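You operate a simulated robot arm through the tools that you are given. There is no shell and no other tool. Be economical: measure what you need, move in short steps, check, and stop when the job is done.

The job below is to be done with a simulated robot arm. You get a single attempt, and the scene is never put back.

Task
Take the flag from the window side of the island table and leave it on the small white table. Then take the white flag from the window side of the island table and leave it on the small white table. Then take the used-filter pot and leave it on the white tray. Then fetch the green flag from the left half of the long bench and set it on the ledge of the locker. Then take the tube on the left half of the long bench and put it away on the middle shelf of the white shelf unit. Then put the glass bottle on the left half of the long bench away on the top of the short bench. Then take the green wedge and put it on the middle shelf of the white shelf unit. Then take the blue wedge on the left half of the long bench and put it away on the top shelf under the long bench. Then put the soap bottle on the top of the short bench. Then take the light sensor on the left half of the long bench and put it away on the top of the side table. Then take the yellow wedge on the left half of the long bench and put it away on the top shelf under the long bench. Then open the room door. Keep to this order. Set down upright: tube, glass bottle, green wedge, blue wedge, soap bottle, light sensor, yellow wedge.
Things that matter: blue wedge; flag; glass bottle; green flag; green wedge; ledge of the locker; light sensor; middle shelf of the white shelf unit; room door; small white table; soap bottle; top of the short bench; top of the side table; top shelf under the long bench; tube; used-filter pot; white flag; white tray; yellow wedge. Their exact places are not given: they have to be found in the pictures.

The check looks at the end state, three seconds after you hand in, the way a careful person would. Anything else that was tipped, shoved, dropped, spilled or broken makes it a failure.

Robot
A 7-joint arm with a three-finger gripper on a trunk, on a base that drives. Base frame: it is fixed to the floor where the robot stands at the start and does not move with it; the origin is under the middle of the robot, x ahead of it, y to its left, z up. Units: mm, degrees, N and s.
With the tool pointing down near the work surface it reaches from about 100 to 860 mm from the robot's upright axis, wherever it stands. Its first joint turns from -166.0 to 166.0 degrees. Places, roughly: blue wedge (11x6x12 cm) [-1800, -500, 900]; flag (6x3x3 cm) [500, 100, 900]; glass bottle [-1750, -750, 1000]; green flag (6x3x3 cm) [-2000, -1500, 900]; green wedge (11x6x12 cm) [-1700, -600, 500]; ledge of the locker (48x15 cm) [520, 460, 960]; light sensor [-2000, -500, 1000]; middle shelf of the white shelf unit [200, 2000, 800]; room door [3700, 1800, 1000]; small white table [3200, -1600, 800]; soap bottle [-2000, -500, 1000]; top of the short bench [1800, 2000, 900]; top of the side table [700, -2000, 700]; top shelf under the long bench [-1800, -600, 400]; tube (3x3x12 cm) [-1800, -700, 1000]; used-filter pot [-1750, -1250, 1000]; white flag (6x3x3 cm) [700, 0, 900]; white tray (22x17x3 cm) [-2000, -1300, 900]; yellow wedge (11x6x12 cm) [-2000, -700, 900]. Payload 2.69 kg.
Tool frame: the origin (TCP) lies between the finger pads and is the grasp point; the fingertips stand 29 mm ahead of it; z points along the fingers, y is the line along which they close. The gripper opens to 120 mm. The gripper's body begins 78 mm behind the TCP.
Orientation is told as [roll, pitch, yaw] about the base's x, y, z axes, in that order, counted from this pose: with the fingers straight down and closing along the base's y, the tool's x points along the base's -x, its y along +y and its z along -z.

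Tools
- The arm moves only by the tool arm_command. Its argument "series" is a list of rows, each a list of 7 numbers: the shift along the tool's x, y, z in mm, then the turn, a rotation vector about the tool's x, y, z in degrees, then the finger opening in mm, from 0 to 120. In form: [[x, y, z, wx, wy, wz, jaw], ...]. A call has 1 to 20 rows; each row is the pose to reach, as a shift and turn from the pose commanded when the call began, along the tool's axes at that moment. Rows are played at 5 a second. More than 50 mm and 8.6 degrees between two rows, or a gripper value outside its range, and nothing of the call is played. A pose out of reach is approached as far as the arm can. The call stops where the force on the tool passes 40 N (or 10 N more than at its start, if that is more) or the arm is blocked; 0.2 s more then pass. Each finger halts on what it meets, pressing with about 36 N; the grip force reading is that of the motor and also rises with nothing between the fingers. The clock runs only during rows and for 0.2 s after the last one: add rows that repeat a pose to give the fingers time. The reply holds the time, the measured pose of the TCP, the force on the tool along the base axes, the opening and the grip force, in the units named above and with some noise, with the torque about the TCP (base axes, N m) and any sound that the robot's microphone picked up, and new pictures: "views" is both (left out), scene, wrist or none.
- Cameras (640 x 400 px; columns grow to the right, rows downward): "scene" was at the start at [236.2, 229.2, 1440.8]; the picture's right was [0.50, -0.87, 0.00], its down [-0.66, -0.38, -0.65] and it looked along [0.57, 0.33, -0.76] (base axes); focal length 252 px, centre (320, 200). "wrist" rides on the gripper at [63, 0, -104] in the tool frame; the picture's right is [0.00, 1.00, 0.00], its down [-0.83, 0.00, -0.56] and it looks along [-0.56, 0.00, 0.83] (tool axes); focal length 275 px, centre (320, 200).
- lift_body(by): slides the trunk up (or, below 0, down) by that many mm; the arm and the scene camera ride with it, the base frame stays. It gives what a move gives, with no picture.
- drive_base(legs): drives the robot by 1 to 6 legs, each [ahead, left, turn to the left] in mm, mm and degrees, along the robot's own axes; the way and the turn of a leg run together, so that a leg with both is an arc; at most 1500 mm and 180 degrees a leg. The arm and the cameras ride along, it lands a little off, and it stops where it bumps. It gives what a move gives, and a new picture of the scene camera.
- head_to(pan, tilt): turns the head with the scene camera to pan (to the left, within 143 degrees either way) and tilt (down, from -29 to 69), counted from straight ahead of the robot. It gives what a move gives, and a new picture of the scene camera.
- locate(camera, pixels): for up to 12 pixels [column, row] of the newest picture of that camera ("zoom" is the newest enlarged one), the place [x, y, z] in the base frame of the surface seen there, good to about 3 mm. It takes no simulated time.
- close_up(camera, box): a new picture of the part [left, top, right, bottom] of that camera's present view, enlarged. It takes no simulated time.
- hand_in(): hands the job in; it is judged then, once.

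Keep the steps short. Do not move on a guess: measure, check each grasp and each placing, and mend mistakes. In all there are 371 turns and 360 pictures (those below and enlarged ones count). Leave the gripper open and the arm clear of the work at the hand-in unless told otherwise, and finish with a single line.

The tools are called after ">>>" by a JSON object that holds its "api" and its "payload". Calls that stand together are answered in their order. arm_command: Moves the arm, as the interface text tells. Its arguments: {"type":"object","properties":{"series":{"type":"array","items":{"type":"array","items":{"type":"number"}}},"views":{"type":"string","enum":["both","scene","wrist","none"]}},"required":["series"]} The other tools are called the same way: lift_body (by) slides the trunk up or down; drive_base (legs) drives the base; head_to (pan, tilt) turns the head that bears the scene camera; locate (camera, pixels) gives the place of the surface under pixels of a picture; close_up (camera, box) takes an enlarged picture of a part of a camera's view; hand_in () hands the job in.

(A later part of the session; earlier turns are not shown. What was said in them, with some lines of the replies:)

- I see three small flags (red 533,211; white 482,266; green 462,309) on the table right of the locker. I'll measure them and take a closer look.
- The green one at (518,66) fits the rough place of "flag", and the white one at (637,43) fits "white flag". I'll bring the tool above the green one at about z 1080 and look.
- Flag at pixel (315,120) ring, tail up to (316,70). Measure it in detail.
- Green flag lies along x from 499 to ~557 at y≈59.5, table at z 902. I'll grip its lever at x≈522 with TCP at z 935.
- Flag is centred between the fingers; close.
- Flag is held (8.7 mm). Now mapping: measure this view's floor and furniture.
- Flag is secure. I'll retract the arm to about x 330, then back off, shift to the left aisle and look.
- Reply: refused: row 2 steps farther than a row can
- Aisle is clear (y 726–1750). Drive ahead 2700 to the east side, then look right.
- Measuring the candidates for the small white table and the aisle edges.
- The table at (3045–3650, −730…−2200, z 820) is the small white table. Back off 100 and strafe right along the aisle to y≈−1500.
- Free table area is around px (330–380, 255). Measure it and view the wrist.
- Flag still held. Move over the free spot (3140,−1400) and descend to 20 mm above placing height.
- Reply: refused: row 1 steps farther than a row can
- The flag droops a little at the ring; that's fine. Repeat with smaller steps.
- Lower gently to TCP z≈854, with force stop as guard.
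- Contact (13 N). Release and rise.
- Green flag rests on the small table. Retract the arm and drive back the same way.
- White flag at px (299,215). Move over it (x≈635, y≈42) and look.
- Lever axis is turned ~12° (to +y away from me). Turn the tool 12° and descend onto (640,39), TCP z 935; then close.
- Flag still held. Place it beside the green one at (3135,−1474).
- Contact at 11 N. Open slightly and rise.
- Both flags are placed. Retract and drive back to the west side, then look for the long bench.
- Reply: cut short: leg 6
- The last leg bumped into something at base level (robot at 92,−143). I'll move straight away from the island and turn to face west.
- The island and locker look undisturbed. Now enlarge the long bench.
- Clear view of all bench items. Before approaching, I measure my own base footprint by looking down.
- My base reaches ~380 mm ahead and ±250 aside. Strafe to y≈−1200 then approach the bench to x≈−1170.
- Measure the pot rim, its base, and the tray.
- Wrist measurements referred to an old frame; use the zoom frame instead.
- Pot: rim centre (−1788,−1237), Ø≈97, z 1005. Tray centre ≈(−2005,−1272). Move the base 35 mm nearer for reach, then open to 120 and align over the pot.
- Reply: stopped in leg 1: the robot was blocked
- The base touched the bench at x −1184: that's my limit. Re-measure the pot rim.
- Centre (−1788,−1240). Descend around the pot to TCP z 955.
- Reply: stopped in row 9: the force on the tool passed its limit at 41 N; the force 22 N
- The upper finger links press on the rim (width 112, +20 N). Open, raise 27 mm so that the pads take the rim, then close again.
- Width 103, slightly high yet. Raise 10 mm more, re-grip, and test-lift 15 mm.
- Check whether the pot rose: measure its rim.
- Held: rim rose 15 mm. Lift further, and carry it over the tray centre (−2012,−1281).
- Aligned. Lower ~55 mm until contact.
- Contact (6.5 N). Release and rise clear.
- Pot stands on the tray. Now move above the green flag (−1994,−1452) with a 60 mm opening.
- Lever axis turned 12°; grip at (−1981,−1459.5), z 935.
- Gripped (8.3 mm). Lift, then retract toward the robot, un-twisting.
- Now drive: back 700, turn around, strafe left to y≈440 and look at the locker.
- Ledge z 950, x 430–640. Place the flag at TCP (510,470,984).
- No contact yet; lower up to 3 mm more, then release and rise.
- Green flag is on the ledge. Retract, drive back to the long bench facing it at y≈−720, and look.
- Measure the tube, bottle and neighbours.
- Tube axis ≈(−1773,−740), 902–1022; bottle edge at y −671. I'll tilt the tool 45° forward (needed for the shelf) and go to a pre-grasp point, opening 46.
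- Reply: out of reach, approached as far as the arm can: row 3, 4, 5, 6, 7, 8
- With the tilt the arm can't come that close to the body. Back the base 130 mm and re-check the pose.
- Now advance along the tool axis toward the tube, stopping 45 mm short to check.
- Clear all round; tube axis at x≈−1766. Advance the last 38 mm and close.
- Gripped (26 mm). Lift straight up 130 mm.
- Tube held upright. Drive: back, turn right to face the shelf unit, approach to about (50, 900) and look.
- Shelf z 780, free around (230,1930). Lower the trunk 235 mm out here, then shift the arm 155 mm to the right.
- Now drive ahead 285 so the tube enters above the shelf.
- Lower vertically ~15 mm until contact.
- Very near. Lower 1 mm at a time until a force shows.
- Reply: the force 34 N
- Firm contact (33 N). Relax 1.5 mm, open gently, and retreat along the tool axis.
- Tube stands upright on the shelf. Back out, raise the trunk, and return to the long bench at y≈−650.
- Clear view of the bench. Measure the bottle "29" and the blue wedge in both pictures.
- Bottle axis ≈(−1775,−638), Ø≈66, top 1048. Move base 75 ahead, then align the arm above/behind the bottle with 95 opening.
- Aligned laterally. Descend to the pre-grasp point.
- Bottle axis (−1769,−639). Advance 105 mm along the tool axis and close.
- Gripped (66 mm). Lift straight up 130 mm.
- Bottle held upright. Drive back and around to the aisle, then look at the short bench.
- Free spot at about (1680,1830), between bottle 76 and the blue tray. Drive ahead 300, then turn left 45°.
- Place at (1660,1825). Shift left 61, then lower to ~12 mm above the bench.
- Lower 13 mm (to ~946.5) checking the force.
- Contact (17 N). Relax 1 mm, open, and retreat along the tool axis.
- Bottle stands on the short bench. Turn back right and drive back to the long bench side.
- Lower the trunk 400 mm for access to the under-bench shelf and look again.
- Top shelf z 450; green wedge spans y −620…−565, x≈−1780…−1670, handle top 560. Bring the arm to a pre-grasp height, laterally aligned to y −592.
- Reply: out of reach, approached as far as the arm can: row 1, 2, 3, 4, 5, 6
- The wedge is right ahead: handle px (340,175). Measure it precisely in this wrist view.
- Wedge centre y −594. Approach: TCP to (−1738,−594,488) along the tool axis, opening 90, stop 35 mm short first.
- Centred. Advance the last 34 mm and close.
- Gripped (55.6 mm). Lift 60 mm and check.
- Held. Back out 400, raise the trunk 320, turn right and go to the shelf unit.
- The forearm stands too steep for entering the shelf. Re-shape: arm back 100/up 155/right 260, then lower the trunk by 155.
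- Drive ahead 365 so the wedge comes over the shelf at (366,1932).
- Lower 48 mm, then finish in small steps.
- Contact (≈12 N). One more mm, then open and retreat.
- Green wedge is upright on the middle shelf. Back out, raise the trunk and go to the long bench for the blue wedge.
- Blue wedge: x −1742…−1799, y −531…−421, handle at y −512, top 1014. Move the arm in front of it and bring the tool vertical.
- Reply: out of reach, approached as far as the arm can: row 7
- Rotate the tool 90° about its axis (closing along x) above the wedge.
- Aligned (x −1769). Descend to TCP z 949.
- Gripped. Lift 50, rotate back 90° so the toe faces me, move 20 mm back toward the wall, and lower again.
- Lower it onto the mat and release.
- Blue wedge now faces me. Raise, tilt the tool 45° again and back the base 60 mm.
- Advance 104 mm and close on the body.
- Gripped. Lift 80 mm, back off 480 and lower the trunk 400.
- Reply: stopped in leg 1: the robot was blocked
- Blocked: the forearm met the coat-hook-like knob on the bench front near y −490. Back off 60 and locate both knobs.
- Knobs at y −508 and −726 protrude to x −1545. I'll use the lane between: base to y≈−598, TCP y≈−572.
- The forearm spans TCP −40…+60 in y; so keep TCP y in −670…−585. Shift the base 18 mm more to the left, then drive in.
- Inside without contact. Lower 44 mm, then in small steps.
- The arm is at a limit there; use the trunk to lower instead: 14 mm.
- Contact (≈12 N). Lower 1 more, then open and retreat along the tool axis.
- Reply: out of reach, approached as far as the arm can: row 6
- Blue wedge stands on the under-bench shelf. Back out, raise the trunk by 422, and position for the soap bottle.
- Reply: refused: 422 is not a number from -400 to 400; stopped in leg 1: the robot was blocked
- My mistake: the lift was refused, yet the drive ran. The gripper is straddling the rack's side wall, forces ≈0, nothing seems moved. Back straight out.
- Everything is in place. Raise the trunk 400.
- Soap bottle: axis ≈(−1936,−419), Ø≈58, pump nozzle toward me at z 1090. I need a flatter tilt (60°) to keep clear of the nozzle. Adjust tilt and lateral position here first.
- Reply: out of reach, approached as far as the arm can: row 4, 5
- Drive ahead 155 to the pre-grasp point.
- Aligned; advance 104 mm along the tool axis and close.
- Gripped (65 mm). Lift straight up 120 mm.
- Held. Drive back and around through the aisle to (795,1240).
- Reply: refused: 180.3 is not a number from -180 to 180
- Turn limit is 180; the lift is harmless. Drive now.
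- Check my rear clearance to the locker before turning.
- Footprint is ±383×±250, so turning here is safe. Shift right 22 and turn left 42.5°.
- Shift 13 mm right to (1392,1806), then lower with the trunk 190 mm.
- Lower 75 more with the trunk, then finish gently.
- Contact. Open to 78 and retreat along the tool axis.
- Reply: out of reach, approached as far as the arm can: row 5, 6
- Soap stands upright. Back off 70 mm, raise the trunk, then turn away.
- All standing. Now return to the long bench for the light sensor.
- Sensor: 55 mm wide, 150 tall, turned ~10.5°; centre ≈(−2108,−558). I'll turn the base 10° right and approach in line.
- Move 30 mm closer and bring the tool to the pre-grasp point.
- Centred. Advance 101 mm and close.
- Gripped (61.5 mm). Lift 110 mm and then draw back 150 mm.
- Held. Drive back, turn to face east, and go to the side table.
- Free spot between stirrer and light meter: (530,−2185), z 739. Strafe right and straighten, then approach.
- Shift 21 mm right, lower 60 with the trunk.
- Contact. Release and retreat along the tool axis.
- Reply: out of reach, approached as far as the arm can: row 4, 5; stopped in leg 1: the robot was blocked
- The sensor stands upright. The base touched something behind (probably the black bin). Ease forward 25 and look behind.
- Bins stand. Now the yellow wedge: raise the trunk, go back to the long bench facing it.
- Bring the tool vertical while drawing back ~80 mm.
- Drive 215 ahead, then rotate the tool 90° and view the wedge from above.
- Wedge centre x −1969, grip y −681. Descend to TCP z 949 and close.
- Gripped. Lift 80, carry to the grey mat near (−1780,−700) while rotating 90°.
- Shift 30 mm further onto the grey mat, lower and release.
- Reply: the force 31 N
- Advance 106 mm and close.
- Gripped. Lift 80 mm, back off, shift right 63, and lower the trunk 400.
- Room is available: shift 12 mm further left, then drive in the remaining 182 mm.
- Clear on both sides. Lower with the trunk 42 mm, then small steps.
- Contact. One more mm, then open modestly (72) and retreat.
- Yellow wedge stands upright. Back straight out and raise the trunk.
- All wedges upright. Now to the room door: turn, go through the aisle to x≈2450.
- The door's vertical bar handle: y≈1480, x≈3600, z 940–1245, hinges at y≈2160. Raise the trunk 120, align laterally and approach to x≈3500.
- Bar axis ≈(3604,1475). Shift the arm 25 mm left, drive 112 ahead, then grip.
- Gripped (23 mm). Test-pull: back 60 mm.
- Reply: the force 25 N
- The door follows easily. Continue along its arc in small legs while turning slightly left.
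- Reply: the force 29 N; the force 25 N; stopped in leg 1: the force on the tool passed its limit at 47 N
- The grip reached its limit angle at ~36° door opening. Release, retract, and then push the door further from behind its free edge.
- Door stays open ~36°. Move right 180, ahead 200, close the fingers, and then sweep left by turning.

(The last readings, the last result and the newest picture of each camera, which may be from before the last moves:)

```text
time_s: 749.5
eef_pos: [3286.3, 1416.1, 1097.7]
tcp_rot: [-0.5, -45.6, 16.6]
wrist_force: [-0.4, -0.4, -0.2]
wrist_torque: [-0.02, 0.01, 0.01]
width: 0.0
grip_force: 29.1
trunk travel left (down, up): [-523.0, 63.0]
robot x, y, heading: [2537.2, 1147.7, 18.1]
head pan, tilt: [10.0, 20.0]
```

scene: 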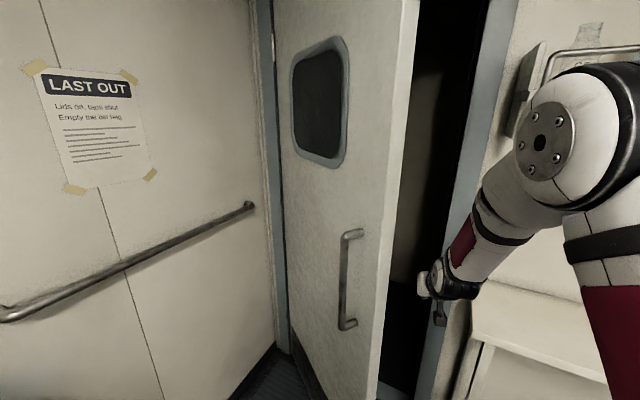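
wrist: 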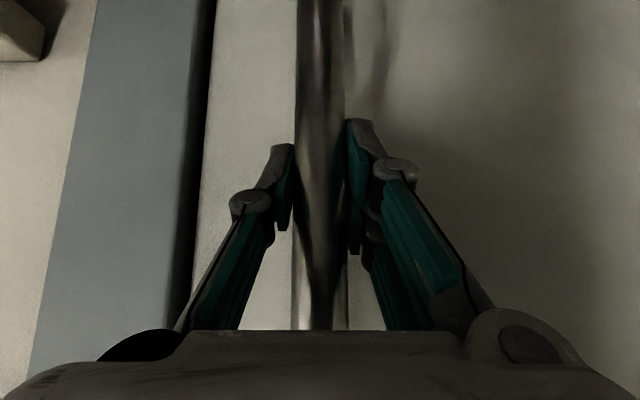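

Hand is behind the edge. Advance 60 and continue turning left in steps.

>>> {"api": "drive_base", "payload": {"legs": [[60, 0, 0], [0, 0, 12]]}}

>>> {"api": "drive_base", "payload": {"legs": [[0, 0, 10]]}}

```text
time_s: 751.0
eef_pos: [3318.4, 1491.0, 1096.7]
tcp_rot: [-0.7, -45.4, 20.9]
wrist_force: [0.3, -0.4, 0.3]
wrist_torque: [0.0, 0.01, 0.0]
width: 0.1
grip_force: 28.0
trunk travel left (down, up): [-523.0, 63.0]
robot x, y, heading: [2596.0, 1169.2, 23.3]
head pan, tilt: [10.0, 20.0]
stopped in leg 2: the force on the tool passed its limit at 56 N (the readings are from after the stop); the commanded pose is now the measured one
```

scene: 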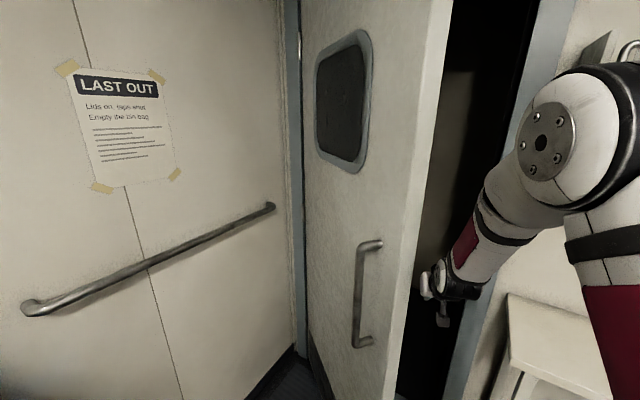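

```text
time_s: 751.9
eef_pos: [3304.1, 1517.4, 1093.8]
tcp_rot: [-1.0, -45.1, 23.0]
wrist_force: [0.3, 0.4, 0.6]
wrist_torque: [-0.02, 0.01, 0.01]
width: 0.0
grip_force: 28.5
trunk travel left (down, up): [-523.0, 63.0]
robot x, y, heading: [2595.1, 1166.9, 26.2]
head pan, tilt: [10.0, 20.0]
stopped in leg 1: the force on the tool passed its limit at 56 N (the readings are from after the stop); the commanded pose is now the measured one
```

scene: 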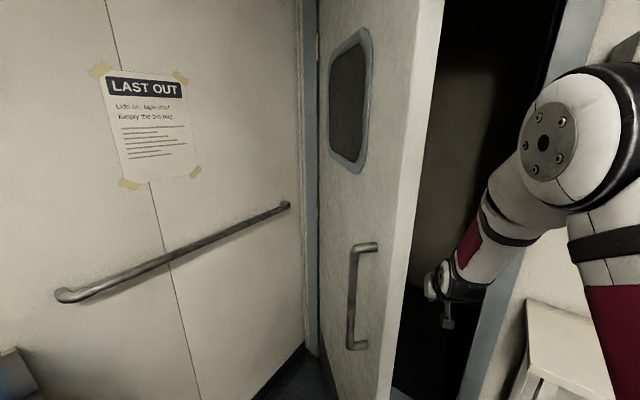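

>>> {"api": "locate", "payload": {"camera": "scene", "pixels": [[405, 200], [398, 300], [425, 120], [370, 250], [318, 200], [350, 300]]}}

>>> {"api": "arm_command", "payload": {"series": [[0, 8, 0, 0, 0, 0, 0], [0, 16, 0, 0, 0, 0, 0], [0, 24, 0, 0, 0, 0, 0], [0, 32, 0, 0, 0, 0, 0], [0, 42, 0, 0, 0, 0, 0], [0, 52, 0, 0, 0, 0, 0], [0, 62, 0, 0, 0, 0, 0], [0, 74, 0, 0, 0, 0, 0], [0, 86, 0, 0, 0, 0, 0], [0, 98, 0, 0, 0, 0, 0], [0, 110, 0, 0, 0, 0, 0], [0, 122, 0, 0, 0, 0, 0]], "views": "scene"}}

```text
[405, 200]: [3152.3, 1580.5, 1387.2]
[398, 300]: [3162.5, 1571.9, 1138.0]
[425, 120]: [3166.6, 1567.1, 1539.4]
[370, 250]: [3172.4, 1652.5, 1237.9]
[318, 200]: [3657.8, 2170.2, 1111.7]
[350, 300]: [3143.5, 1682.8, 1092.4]
```

```text
time_s: 754.5
eef_pos: [3256.2, 1630.4, 1092.5]
tcp_rot: [-0.9, -45.1, 23.0]
wrist_force: [0.7, -0.1, 0.4]
wrist_torque: [0.04, 0.0, 0.03]
width: 0.1
grip_force: 28.4
trunk travel left (down, up): [-523.0, 63.0]
robot x, y, heading: [2591.0, 1166.6, 26.2]
head pan, tilt: [10.0, 20.0]
```

scene: 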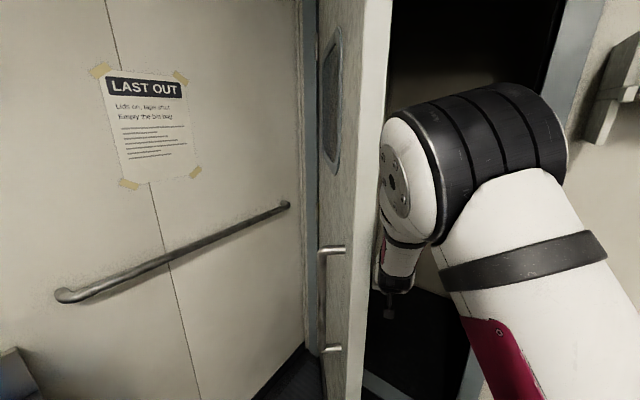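

Pushing works smoothly. Continue another 110 mm.

>>> {"api": "arm_command", "payload": {"series": [[0, 10, 0, 0, 0, 0, 0], [0, 20, 0, 0, 0, 0, 0], [0, 30, 0, 0, 0, 0, 0], [0, 40, 0, 0, 0, 0, 0], [0, 50, 0, 0, 0, 0, 0], [0, 60, 0, 0, 0, 0, 0], [0, 70, 0, 0, 0, 0, 0], [0, 80, 0, 0, 0, 0, 0], [0, 90, 0, 0, 0, 0, 0], [0, 100, 0, 0, 0, 0, 0], [0, 110, 0, 0, 0, 0, 0]], "views": "scene"}}

>>> {"api": "locate", "payload": {"camera": "scene", "pixels": [[360, 100], [355, 200], [345, 300], [375, 100], [330, 230], [340, 380]]}}

```text
time_s: 756.9
eef_pos: [3214.1, 1731.8, 1092.0]
tcp_rot: [-1.0, -45.1, 22.9]
wrist_force: [0.7, 0.9, -0.4]
wrist_torque: [0.02, 0.03, -0.02]
width: 0.0
grip_force: 28.5
trunk travel left (down, up): [-523.0, 63.0]
robot x, y, heading: [2594.4, 1168.6, 26.0]
head pan, tilt: [10.0, 20.0]
```

scene: 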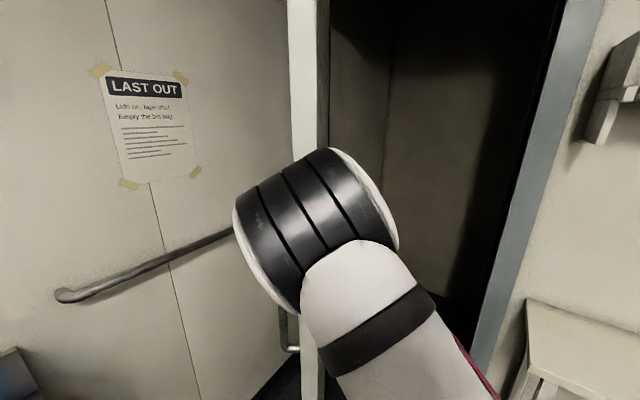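

```text
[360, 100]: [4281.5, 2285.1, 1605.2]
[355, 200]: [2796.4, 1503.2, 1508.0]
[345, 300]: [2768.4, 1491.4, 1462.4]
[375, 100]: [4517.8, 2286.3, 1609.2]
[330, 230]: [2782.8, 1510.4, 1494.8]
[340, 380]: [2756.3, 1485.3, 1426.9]
```

>>> {"api": "locate", "payload": {"camera": "scene", "pixels": [[308, 60], [324, 100], [310, 380], [322, 30], [300, 120]]}}

```text
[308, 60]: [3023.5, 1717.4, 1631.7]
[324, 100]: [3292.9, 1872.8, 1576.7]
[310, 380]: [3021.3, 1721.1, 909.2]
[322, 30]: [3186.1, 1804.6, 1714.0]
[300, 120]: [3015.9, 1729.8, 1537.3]
```

Door is at ≈55°. Push another 130 mm.

>>> {"api": "arm_command", "payload": {"series": [[0, 10, 0, 0, 0, 0, 0], [0, 20, 0, 0, 0, 0, 0], [0, 30, 0, 0, 0, 0, 0], [0, 40, 0, 0, 0, 0, 0], [0, 50, 0, 0, 0, 0, 0], [0, 60, 0, 0, 0, 0, 0], [0, 70, 0, 0, 0, 0, 0], [0, 80, 0, 0, 0, 0, 0], [0, 90, 0, 0, 0, 0, 0], [0, 100, 0, 0, 0, 0, 0], [0, 110, 0, 0, 0, 0, 0], [0, 120, 0, 0, 0, 0, 0], [0, 130, 0, 0, 0, 0, 0]], "views": "none"}}

>>> {"api": "head_to", "payload": {"pan": 25, "tilt": 15}}

```text
time_s: 759.7
eef_pos: [3166.5, 1853.0, 1090.1]
tcp_rot: [-0.9, -45.1, 22.8]
wrist_force: [1.1, 0.2, -0.1]
wrist_torque: [0.04, -0.03, 0.02]
width: 0.1
grip_force: 28.7
trunk travel left (down, up): [-523.0, 63.0]
robot x, y, heading: [2593.4, 1168.7, 26.3]
head pan, tilt: [10.0, 20.0]
```

```text
time_s: 760.5
eef_pos: [3165.8, 1853.1, 1090.5]
tcp_rot: [-1.0, -45.0, 23.0]
wrist_force: [-0.2, -0.2, -0.4]
wrist_torque: [0.03, 0.01, -0.01]
width: 0.0
grip_force: 28.7
trunk travel left (down, up): [-523.0, 63.0]
robot x, y, heading: [2591.3, 1169.5, 25.9]
head pan, tilt: [25.0, 15.0]
```

scene: 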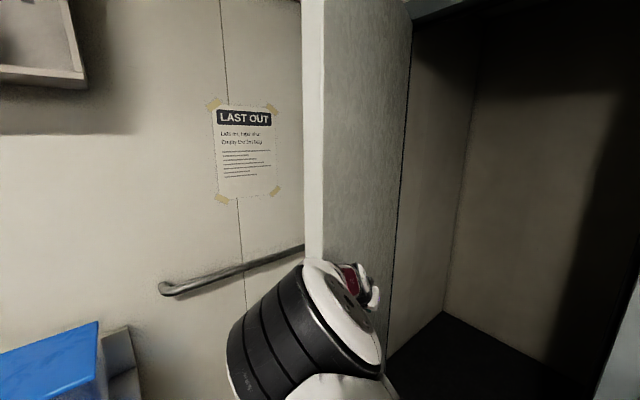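

>>> {"api": "locate", "payload": {"camera": "scene", "pixels": [[312, 150], [322, 150], [400, 150], [312, 230], [300, 320]]}}

```text
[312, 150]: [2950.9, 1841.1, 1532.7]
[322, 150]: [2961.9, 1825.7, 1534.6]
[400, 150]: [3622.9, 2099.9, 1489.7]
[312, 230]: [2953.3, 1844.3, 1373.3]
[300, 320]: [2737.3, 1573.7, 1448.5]
```

Door at ≈67°. One more 90 mm push.

>>> {"api": "arm_command", "payload": {"series": [[0, 10, 0, 0, 0, 0, 0], [0, 20, 0, 0, 0, 0, 0], [0, 30, 0, 0, 0, 0, 0], [0, 40, 0, 0, 0, 0, 0], [0, 50, 0, 0, 0, 0, 0], [0, 60, 0, 0, 0, 0, 0], [0, 70, 0, 0, 0, 0, 0], [0, 80, 0, 0, 0, 0, 0], [0, 90, 0, 0, 0, 0, 0]], "views": "scene"}}

>>> {"api": "locate", "payload": {"camera": "scene", "pixels": [[290, 150], [300, 150], [400, 150], [290, 100], [280, 100]]}}

```text
time_s: 762.5
eef_pos: [3131.5, 1936.7, 1088.9]
tcp_rot: [-1.0, -45.1, 23.0]
wrist_force: [-0.4, 0.3, 0.0]
wrist_torque: [0.02, 0.03, 0.02]
width: 0.1
grip_force: 28.7
trunk travel left (down, up): [-523.0, 63.0]
robot x, y, heading: [2593.8, 1166.9, 26.2]
head pan, tilt: [25.0, 15.0]
```

scene: 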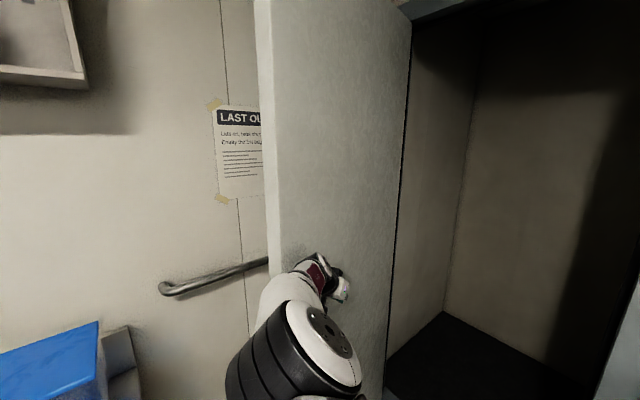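

```text
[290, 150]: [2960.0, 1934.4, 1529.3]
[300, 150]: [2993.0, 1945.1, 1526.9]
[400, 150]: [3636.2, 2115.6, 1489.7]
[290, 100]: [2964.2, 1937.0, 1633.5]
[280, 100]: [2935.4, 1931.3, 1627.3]
```

Door at ≈75°. Withdraw the arm the way it came.

>>> {"api": "arm_command", "payload": {"series": [[0, -40, 0, 0, 0, 0, 0], [0, -80, 0, 0, 0, 0, 0], [0, -120, 0, 0, 0, 0, 0], [0, -160, 0, 0, 0, 0, 0], [0, -200, 0, 0, 0, 0, 0], [0, -240, 0, 0, 0, 0, 0], [0, -280, 0, 0, 0, 0, 0], [0, -320, 0, 0, 0, 0, 0], [0, -350, 0, 0, 0, 0, 40], [0, -350, 0, 0, 0, 0, 80]], "views": "none"}}

>>> {"api": "drive_base", "payload": {"legs": [[0, 0, -26], [-350, 0, 0]]}}

>>> {"api": "head_to", "payload": {"pan": 25, "tilt": 15}}

```text
time_s: 764.7
eef_pos: [3265.0, 1610.5, 1093.5]
tcp_rot: [-1.1, -45.0, 23.0]
wrist_force: [0.3, 0.1, -0.8]
wrist_torque: [0.01, 0.0, 0.02]
width: 80.2
grip_force: 0.0
trunk travel left (down, up): [-523.0, 63.0]
robot x, y, heading: [2593.1, 1169.2, 26.1]
head pan, tilt: [25.0, 15.0]
```

```text
time_s: 768.2
eef_pos: [3041.5, 1270.7, 1092.5]
tcp_rot: [-1.0, -45.1, -3.1]
wrist_force: [0.4, 0.3, 0.3]
wrist_torque: [0.01, -0.01, 0.01]
width: 80.2
grip_force: 0.0
trunk travel left (down, up): [-523.0, 63.0]
robot x, y, heading: [2245.4, 1166.6, 0.3]
head pan, tilt: [25.0, 15.0]
```

scene: 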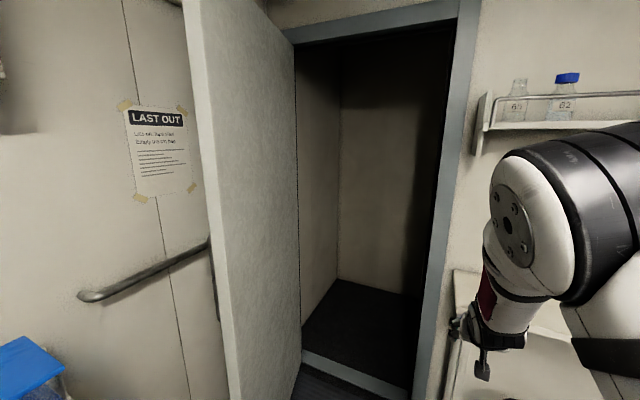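

```text
time_s: 768.8
eef_pos: [3042.4, 1270.0, 1093.2]
tcp_rot: [-1.1, -45.1, -3.1]
wrist_force: [-0.4, -0.2, 0.2]
wrist_torque: [-0.01, 0.0, 0.01]
width: 80.0
grip_force: 0.1
trunk travel left (down, up): [-523.0, 63.0]
robot x, y, heading: [2247.9, 1166.9, 0.0]
head pan, tilt: [25.0, 15.0]
```

scene: 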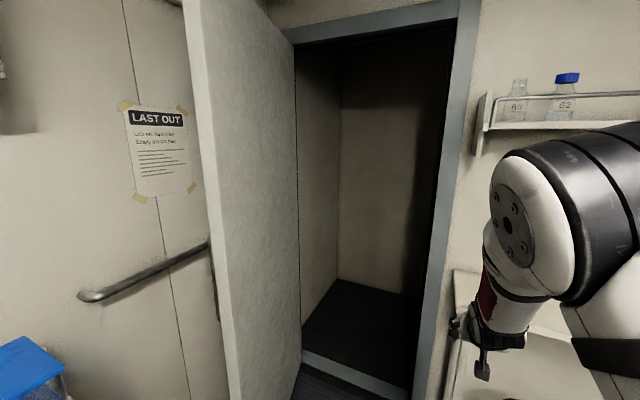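

The door stands wide open. A last look back at the short bench and the shelf.

>>> {"api": "head_to", "payload": {"pan": 125, "tilt": 25}}

```text
time_s: 770.6
eef_pos: [3042.0, 1269.3, 1092.7]
tcp_rot: [-1.0, -45.1, -3.1]
wrist_force: [-0.8, -0.6, 0.5]
wrist_torque: [-0.03, -0.01, 0.02]
width: 80.1
grip_force: 0.0
trunk travel left (down, up): [-523.0, 63.0]
robot x, y, heading: [2245.6, 1166.8, 0.3]
head pan, tilt: [125.0, 25.0]
```

scene: 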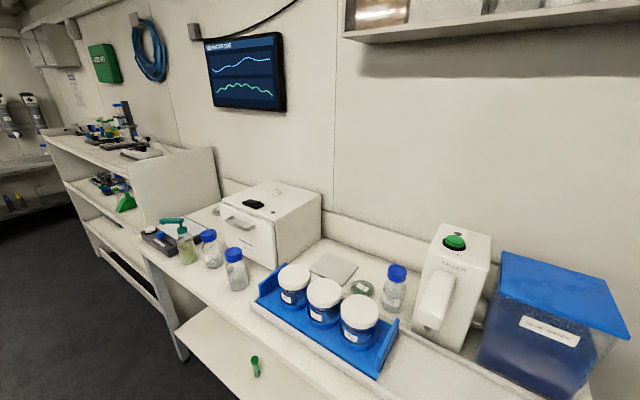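

All items stand as placed, the gripper is open and the arm is clear. Handing in.

>>> {"api": "hand_in", "payload": {}}

```text
The job is handed in.
```

All twelve steps were done in the given order and handed in; the upright items looked upright when released and the room door stands open about 75°, though the base lightly bumped the island/locker area, the long-bench drawers and apparently a black bin, and the arm twice touched the long-bench front, with nothing visibly moved.
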